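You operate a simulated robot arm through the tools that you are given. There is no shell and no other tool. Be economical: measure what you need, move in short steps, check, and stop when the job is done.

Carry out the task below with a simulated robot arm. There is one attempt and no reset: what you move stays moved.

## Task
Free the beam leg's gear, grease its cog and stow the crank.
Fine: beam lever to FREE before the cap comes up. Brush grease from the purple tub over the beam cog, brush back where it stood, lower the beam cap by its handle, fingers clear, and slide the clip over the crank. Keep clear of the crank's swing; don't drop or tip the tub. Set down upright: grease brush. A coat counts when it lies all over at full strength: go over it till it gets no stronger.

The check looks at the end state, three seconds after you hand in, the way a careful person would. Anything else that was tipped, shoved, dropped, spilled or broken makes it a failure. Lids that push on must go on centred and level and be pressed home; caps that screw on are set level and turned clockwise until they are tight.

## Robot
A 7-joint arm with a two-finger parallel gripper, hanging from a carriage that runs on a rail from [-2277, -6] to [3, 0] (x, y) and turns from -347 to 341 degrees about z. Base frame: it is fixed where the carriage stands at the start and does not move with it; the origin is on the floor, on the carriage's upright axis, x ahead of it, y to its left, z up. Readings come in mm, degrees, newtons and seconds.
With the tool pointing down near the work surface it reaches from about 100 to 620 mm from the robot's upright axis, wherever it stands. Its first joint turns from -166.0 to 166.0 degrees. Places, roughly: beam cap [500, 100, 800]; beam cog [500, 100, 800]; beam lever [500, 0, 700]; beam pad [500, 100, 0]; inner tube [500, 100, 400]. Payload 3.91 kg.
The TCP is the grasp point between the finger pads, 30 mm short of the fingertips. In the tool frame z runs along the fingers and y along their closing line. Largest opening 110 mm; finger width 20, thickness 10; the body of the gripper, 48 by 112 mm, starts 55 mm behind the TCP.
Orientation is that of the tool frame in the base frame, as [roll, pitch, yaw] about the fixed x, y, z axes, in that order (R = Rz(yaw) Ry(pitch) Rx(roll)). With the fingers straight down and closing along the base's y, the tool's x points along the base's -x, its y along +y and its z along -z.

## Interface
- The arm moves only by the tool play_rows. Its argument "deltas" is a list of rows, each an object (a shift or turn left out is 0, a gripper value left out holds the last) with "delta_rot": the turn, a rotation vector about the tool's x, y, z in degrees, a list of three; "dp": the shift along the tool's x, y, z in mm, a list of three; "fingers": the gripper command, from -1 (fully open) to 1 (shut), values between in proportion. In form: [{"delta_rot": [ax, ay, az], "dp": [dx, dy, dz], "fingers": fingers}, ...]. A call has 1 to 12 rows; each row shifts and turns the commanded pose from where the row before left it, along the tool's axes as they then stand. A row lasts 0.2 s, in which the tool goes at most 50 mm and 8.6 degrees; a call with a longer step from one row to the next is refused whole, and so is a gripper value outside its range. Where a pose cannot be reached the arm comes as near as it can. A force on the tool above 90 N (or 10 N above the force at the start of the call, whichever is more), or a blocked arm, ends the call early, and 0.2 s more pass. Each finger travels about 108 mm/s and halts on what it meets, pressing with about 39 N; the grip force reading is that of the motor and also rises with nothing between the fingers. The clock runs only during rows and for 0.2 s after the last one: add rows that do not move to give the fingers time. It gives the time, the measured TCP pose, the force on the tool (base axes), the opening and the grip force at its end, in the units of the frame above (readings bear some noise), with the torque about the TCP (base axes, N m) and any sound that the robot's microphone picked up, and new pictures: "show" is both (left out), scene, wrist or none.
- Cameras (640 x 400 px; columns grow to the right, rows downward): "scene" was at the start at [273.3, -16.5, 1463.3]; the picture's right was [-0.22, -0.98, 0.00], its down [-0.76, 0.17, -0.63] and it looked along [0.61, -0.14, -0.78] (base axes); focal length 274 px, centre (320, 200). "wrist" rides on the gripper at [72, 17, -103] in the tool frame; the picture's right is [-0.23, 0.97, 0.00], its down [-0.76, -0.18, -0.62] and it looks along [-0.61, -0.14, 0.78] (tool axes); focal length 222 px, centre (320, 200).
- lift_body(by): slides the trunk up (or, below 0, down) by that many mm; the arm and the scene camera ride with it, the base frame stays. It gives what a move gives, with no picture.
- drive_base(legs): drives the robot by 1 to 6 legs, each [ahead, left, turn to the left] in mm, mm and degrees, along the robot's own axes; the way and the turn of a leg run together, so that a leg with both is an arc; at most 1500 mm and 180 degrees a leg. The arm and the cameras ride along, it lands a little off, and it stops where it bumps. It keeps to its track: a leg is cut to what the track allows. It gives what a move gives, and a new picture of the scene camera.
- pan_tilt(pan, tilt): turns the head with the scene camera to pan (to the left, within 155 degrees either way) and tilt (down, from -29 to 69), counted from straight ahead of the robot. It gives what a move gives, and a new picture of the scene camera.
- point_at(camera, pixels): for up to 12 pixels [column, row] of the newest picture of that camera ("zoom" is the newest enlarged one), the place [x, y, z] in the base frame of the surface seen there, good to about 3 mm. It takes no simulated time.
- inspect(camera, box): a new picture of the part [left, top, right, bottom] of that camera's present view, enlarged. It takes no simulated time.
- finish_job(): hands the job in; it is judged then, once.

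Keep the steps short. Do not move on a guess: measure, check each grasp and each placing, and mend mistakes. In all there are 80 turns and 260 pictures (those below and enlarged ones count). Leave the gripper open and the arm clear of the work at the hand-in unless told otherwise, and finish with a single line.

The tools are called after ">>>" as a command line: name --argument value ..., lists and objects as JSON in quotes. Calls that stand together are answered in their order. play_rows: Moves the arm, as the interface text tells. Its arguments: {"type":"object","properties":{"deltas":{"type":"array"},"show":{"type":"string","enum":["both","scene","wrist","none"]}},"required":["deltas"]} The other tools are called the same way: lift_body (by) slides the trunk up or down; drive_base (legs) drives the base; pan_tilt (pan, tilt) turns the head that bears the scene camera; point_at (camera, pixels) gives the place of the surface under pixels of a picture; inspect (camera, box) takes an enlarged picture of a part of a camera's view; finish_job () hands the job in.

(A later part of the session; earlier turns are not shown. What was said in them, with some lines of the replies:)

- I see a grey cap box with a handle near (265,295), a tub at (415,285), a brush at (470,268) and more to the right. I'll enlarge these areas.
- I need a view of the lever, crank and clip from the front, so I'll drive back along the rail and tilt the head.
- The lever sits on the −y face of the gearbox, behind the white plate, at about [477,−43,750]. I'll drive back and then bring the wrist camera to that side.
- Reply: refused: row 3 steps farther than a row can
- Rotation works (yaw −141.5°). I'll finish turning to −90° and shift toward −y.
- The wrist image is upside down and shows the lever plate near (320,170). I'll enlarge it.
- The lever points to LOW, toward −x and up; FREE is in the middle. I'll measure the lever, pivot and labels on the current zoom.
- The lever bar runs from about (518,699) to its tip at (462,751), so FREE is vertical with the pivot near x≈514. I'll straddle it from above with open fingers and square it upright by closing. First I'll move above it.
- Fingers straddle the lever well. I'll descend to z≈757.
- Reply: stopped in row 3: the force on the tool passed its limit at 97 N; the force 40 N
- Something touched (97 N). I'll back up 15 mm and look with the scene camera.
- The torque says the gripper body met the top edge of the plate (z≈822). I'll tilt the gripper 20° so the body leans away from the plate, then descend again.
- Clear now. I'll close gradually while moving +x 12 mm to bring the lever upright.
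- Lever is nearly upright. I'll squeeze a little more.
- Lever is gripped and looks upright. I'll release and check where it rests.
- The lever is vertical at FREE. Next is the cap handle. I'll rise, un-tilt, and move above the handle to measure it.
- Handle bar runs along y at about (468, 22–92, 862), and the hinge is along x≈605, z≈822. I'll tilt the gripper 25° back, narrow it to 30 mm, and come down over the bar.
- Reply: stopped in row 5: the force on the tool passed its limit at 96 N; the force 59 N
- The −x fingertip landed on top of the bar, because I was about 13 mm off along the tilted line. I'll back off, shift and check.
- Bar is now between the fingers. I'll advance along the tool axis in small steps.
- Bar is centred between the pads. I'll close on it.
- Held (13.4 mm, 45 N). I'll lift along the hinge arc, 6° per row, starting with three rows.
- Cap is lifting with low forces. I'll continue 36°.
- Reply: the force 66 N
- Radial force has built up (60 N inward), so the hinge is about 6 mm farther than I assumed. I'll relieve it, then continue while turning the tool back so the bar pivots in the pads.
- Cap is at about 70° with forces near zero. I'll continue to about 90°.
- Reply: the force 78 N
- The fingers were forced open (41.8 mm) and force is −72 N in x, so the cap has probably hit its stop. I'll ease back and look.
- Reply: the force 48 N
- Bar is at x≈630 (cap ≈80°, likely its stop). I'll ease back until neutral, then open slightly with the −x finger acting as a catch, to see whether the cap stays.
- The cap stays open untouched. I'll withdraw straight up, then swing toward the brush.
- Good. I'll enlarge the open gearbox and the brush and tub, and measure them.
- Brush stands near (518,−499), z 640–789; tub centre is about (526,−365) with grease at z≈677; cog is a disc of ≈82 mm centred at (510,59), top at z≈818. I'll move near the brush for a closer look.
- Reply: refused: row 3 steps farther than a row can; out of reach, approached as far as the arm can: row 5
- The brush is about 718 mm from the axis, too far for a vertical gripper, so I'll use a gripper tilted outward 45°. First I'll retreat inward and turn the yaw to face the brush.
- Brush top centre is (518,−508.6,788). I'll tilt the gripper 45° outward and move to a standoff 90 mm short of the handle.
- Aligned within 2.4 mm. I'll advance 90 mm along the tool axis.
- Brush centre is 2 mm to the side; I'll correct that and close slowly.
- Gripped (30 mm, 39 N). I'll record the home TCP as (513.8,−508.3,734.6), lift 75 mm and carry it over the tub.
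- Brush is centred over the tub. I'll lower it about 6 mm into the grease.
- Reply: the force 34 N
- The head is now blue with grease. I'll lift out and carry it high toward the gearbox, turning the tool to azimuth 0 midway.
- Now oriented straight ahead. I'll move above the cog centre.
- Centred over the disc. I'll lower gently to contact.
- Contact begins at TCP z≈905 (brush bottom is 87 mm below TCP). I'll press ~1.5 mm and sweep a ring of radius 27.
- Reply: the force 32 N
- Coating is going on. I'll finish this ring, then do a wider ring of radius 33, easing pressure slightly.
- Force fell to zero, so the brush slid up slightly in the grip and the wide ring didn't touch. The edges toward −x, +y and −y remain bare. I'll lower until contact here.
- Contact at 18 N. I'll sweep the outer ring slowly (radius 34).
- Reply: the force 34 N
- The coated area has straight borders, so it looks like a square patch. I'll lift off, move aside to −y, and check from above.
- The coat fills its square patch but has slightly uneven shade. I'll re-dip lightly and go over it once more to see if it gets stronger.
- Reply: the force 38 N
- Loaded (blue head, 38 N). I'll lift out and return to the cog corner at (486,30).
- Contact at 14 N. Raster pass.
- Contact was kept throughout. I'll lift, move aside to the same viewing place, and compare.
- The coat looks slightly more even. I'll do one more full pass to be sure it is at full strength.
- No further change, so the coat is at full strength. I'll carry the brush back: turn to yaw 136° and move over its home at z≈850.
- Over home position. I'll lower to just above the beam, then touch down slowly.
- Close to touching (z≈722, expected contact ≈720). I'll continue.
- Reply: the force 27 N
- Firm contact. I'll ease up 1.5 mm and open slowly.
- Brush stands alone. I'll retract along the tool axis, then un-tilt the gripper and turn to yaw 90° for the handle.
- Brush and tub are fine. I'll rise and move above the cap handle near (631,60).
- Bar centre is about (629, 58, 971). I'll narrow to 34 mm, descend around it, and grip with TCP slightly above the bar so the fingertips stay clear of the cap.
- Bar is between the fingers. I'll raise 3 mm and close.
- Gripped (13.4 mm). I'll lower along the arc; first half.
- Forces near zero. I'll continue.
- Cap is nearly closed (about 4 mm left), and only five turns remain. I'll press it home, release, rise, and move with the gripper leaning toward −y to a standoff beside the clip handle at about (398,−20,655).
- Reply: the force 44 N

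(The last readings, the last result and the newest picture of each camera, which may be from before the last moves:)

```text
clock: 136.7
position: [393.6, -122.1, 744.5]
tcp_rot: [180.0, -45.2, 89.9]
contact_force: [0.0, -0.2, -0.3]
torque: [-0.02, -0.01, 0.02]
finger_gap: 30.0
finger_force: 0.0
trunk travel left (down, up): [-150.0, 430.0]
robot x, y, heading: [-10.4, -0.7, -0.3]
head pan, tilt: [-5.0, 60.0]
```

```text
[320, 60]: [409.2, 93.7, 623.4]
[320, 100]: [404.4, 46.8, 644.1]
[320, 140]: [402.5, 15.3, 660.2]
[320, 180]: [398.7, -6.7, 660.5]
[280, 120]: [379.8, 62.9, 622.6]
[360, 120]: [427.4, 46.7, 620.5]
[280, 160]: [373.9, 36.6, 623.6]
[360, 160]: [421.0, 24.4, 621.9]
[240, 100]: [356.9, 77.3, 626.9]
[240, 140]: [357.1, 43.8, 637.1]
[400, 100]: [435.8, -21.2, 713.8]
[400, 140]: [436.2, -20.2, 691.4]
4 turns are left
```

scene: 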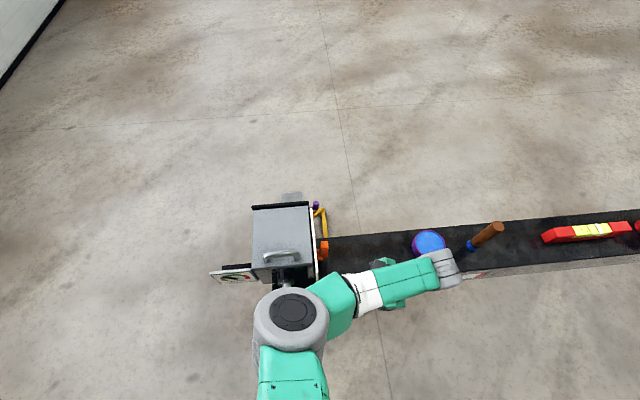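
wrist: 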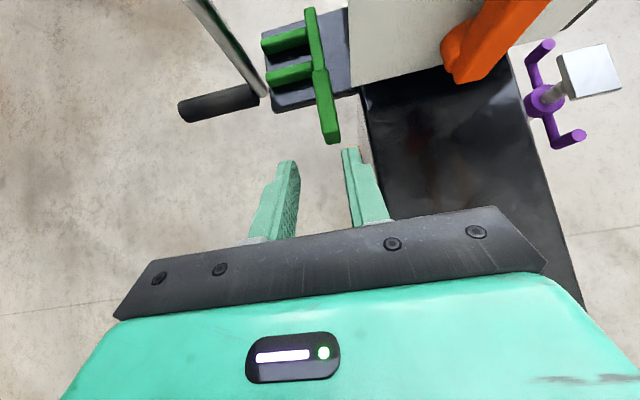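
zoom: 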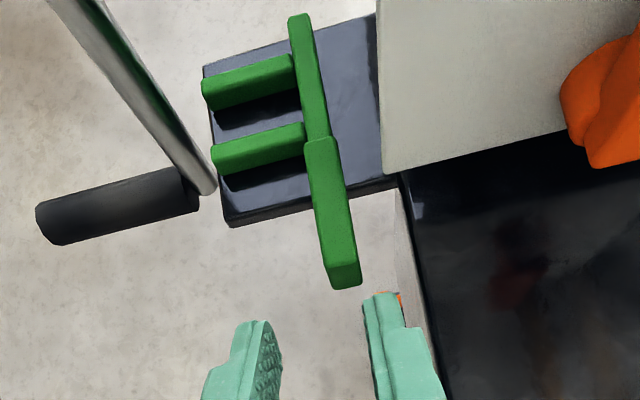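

Clear view: clip handle spans y −53…15, z 640–660, centred at x≈401; tines at y≈44 and 77 point toward −x and straddle the crank arm (y≈58, x≈310). I'll grip the handle's end and slide the clip toward −x.

>>> play_rows --deltas '[{"dp": [-6.6, 7.4, 0]}, {"dp": [0, 0, 40]}, {"dp": [0, 0, 40]}, {"dp": [0, 0, 37]}, {}, {"fingers": 0.6}, {"fingers": 0.75}, {"fingers": 0.85}, {}]' --show "wrist"

>>> play_rows --deltas '[{"dp": [0, -5, 0]}, {"dp": [0, -8, 0]}, {"dp": [0, -8, 0]}, {"dp": [0, -8, 0]}, {"dp": [0, -8, 0]}, {"dp": [0, -8, 0]}, {}]' --show "wrist"

>>> play_rows --deltas '[{"dp": [0, -5, 0]}, {}]' --show "wrist"

>>> inspect --camera "wrist" --box '[160, 0, 480, 200]'

>>> point_at --camera "zoom" --pixels '[[320, 60], [320, 100], [320, 140], [320, 180], [280, 60], [280, 100], [240, 60], [240, 100], [240, 140], [200, 60], [200, 100], [200, 140]]'

```text
clock: 138.7
position: [399.9, -49.3, 656.6]
tcp_rot: [179.9, -45.2, 90.0]
contact_force: [2.3, 1.6, -7.9]
torque: [-0.06, 0.1, 0.4]
finger_gap: 17.7
finger_force: 44.8
trunk travel left (down, up): [-150.0, 430.0]
robot x, y, heading: [-6.1, -1.0, -0.5]
head pan, tilt: [-5.0, 60.0]
```

wrist: 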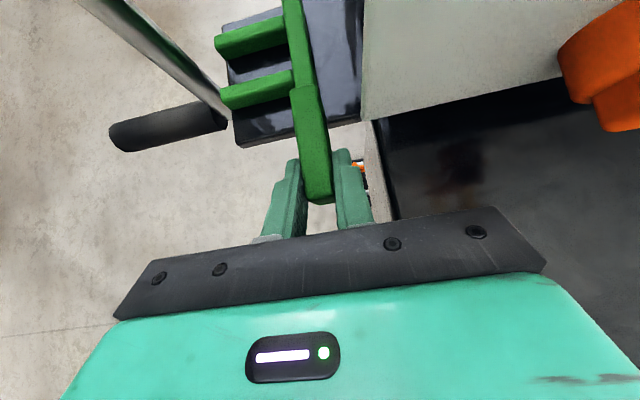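

```text
clock: 140.3
position: [356.1, -47.3, 658.7]
tcp_rot: [180.0, -45.2, 90.0]
contact_force: [1.8, -4.0, -28.0]
torque: [-1.08, 0.1, 0.5]
finger_gap: 17.7
finger_force: 44.9
trunk travel left (down, up): [-150.0, 430.0]
robot x, y, heading: [-2.5, 1.7, -0.1]
head pan, tilt: [-5.0, 60.0]
```

wrist: 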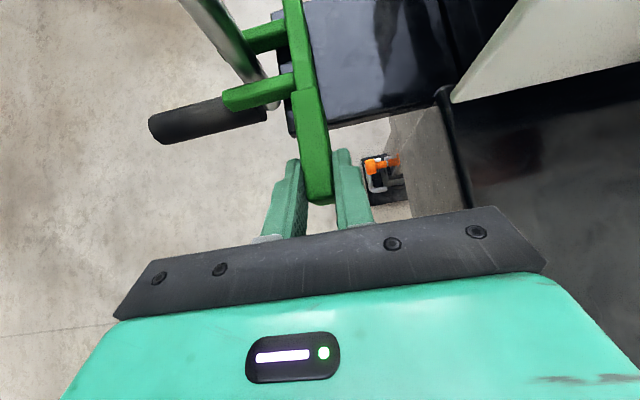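

```text
clock: 140.9
position: [356.0, -46.9, 659.3]
tcp_rot: [179.5, -45.0, 90.1]
contact_force: [19.8, -6.7, -39.9]
torque: [-0.14, 0.32, 0.47]
finger_gap: 18.0
finger_force: 45.1
trunk travel left (down, up): [-150.0, 430.0]
robot x, y, heading: [-7.0, 0.9, -0.7]
head pan, tilt: [-5.0, 60.0]
```

wrist: 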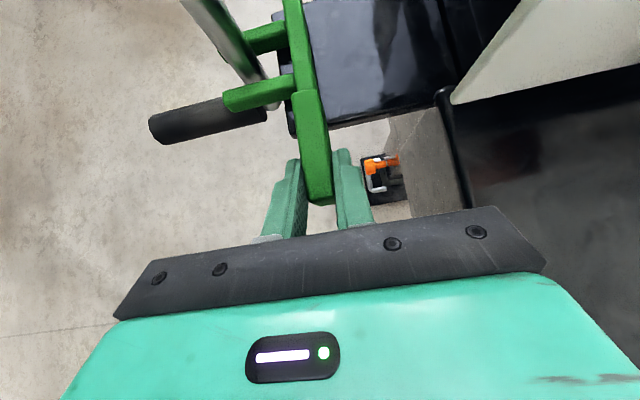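

```text
2.00 times, centred on (320, 100) of wrist
```

zoom: 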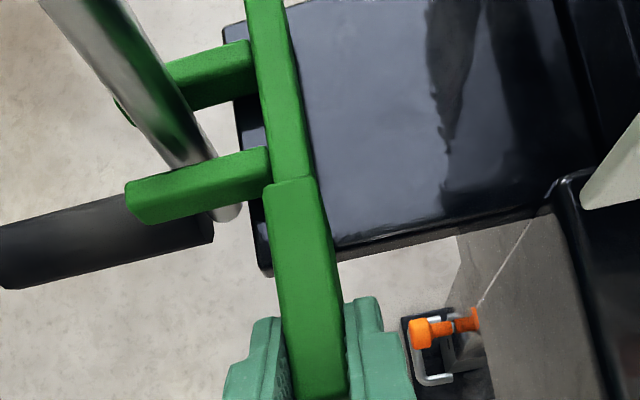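

```text
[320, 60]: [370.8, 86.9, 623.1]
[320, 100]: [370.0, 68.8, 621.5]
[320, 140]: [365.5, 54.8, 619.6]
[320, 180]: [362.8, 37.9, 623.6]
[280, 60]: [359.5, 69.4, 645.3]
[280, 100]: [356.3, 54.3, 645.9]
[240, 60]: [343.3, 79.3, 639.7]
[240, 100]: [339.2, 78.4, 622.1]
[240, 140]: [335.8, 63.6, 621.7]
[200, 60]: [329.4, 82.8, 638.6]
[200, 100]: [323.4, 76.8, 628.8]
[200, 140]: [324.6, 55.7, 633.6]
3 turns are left
```

The clip hit its end stop (x=356, +20 N), with the tines now on both sides of the crank arm. I'll relax, release, withdraw and check everything.

>>> play_rows --deltas '[{"dp": [0, 4, 0]}, {"fingers": 0.6}, {"fingers": 0.4}, {}, {"dp": [0, 0, -30]}, {"dp": [0, 0, -40]}, {"dp": [0, 0, -40]}, {"dp": [25, 0, -40]}, {"dp": [30, 0, -38]}]' --show "wrist"

>>> inspect --camera "wrist" --box '[160, 0, 480, 200]'

>>> play_rows --deltas '[{"dp": [30, 0, -38], "fingers": -1}, {"dp": [30, 0, -38]}, {"dp": [30, 0, -38]}, {"delta_rot": [0, -7.5, 0]}, {"delta_rot": [0, -7.5, 0]}, {"delta_rot": [0, -7.5, 0]}, {"delta_rot": [0, -7.5, 0]}, {"delta_rot": [0, -7.5, 0]}, {"delta_rot": [0, -7.5, 0]}, {"dp": [-40, 0, -20]}, {"dp": [-40, 0, -20]}, {}]' --show "both"

>>> inspect --camera "scene" --box '[200, 180, 400, 400]'

>>> inspect --camera "scene" --box '[380, 190, 560, 300]'

```text
clock: 142.9
position: [357.1, -142.1, 831.7]
tcp_rot: [180.0, -45.2, 90.0]
contact_force: [-0.5, -0.3, 0.2]
torque: [0.01, 0.02, 0.03]
finger_gap: 33.2
finger_force: 0.1
trunk travel left (down, up): [-150.0, 430.0]
robot x, y, heading: [-9.6, 0.7, -0.5]
head pan, tilt: [-5.0, 60.0]
```

wrist: 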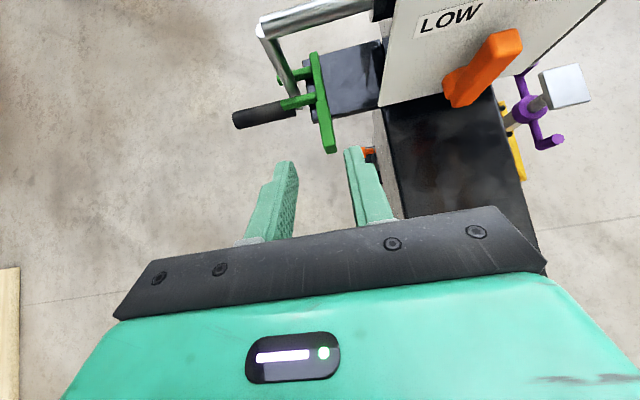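

```text
2.00 times, centred on (320, 100) of wrist
```

zoom: 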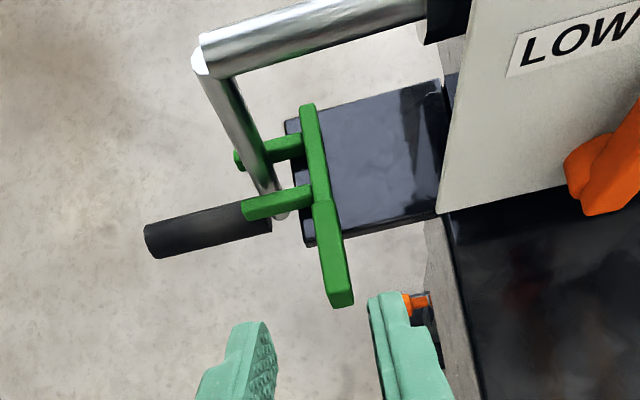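

```text
clock: 145.5
position: [354.2, -239.8, 1014.6]
tcp_rot: [-179.9, -0.1, 89.9]
contact_force: [0.8, 0.6, -0.2]
torque: [0.03, 0.01, -0.01]
finger_gap: 109.8
finger_force: 0.1
trunk travel left (down, up): [-150.0, 430.0]
robot x, y, heading: [-7.0, -5.1, -0.5]
head pan, tilt: [-5.0, 60.0]
```

scene: 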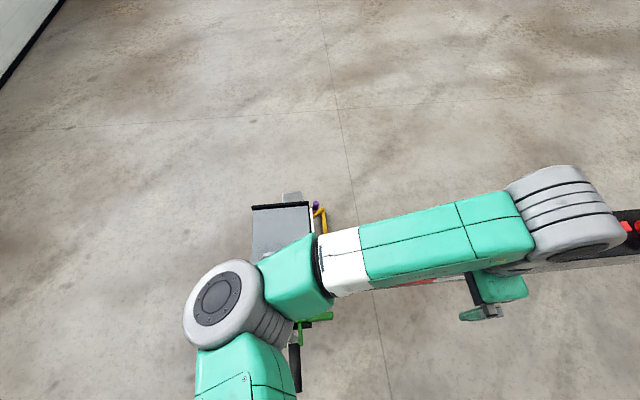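
wrist: 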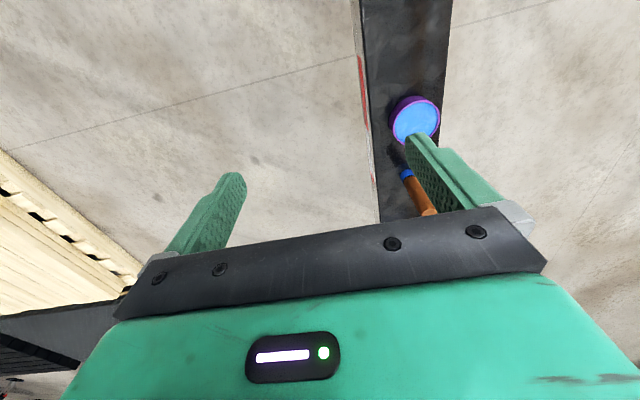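

```text
1.82 times, centred on (300, 290) of scene
```

zoom: 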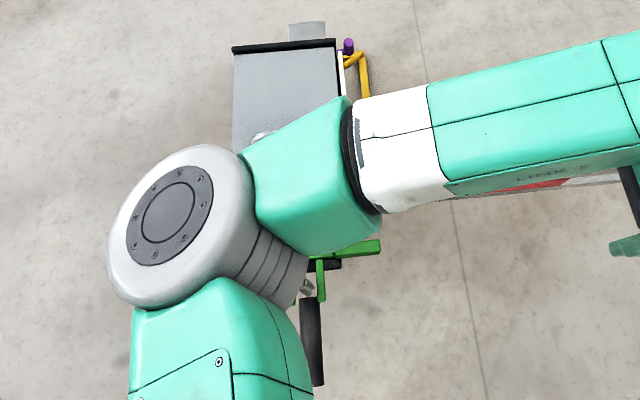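

```text
3.56 times, centred on (470, 245) of scene
2 turns are left
```

zoom: 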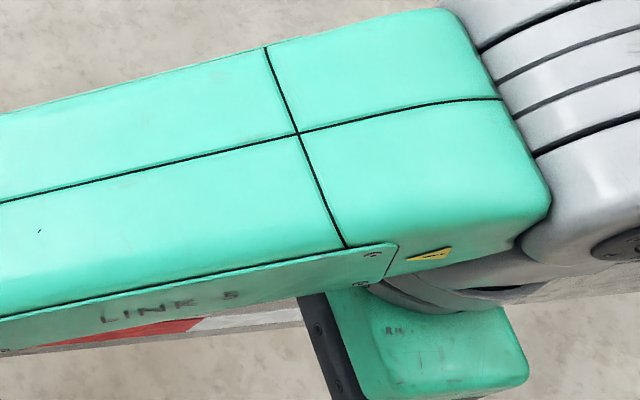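

Clip straddles the crank, the cap is closed, the lever is upright and the brush and tub are standing. I'll drive the carriage back so the arm is clear, and take a last look.

>>> drive_base --legs '[[-450, 0, 0]]'

>>> pan_tilt --pan -15 --tilt 45

```text
clock: 148.2
position: [-91.8, -241.7, 1014.8]
tcp_rot: [180.0, -0.1, 89.8]
contact_force: [-0.2, -0.4, 0.6]
torque: [0.02, 0.0, 0.0]
finger_gap: 109.9
finger_force: 0.0
trunk travel left (down, up): [-150.0, 430.0]
robot x, y, heading: [-453.9, -2.5, -0.7]
head pan, tilt: [-5.0, 60.0]
```

scene: 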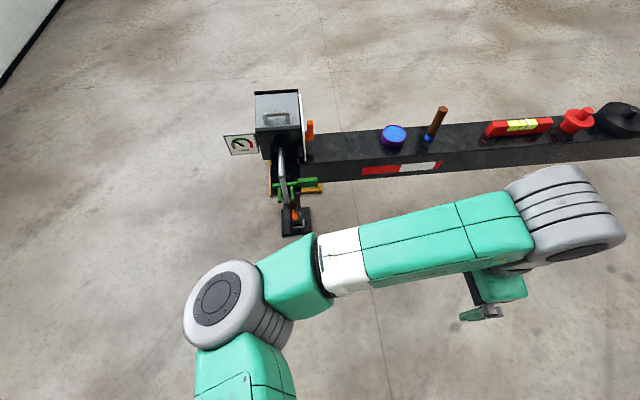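

```text
clock: 148.9
position: [-91.3, -239.7, 1015.2]
tcp_rot: [180.0, -0.1, 89.7]
contact_force: [0.1, -0.1, -0.3]
torque: [0.03, -0.01, -0.01]
finger_gap: 110.1
finger_force: 0.0
trunk travel left (down, up): [-150.0, 430.0]
robot x, y, heading: [-450.5, 0.5, -0.5]
head pan, tilt: [-15.0, 45.0]
1 turns are left
```

scene: 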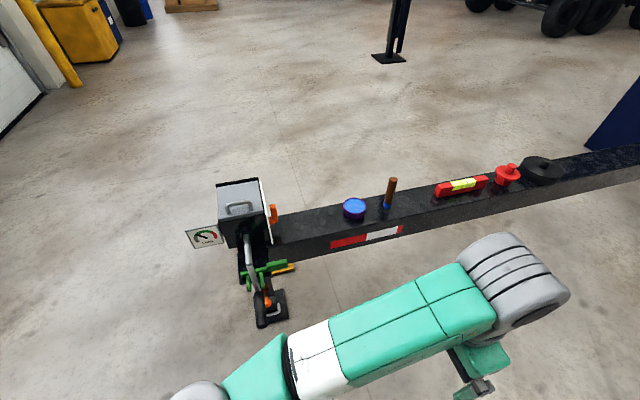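

All is in place and the arm is clear, so I'm handing in.

>>> finish_job

```text
The job is handed in.
```

The beam lever is at FREE, the cog is greased, the brush stands back in its place, the cap is closed, and the clip is slid over the crank; I handed the job in with the gripper open and the arm clear.
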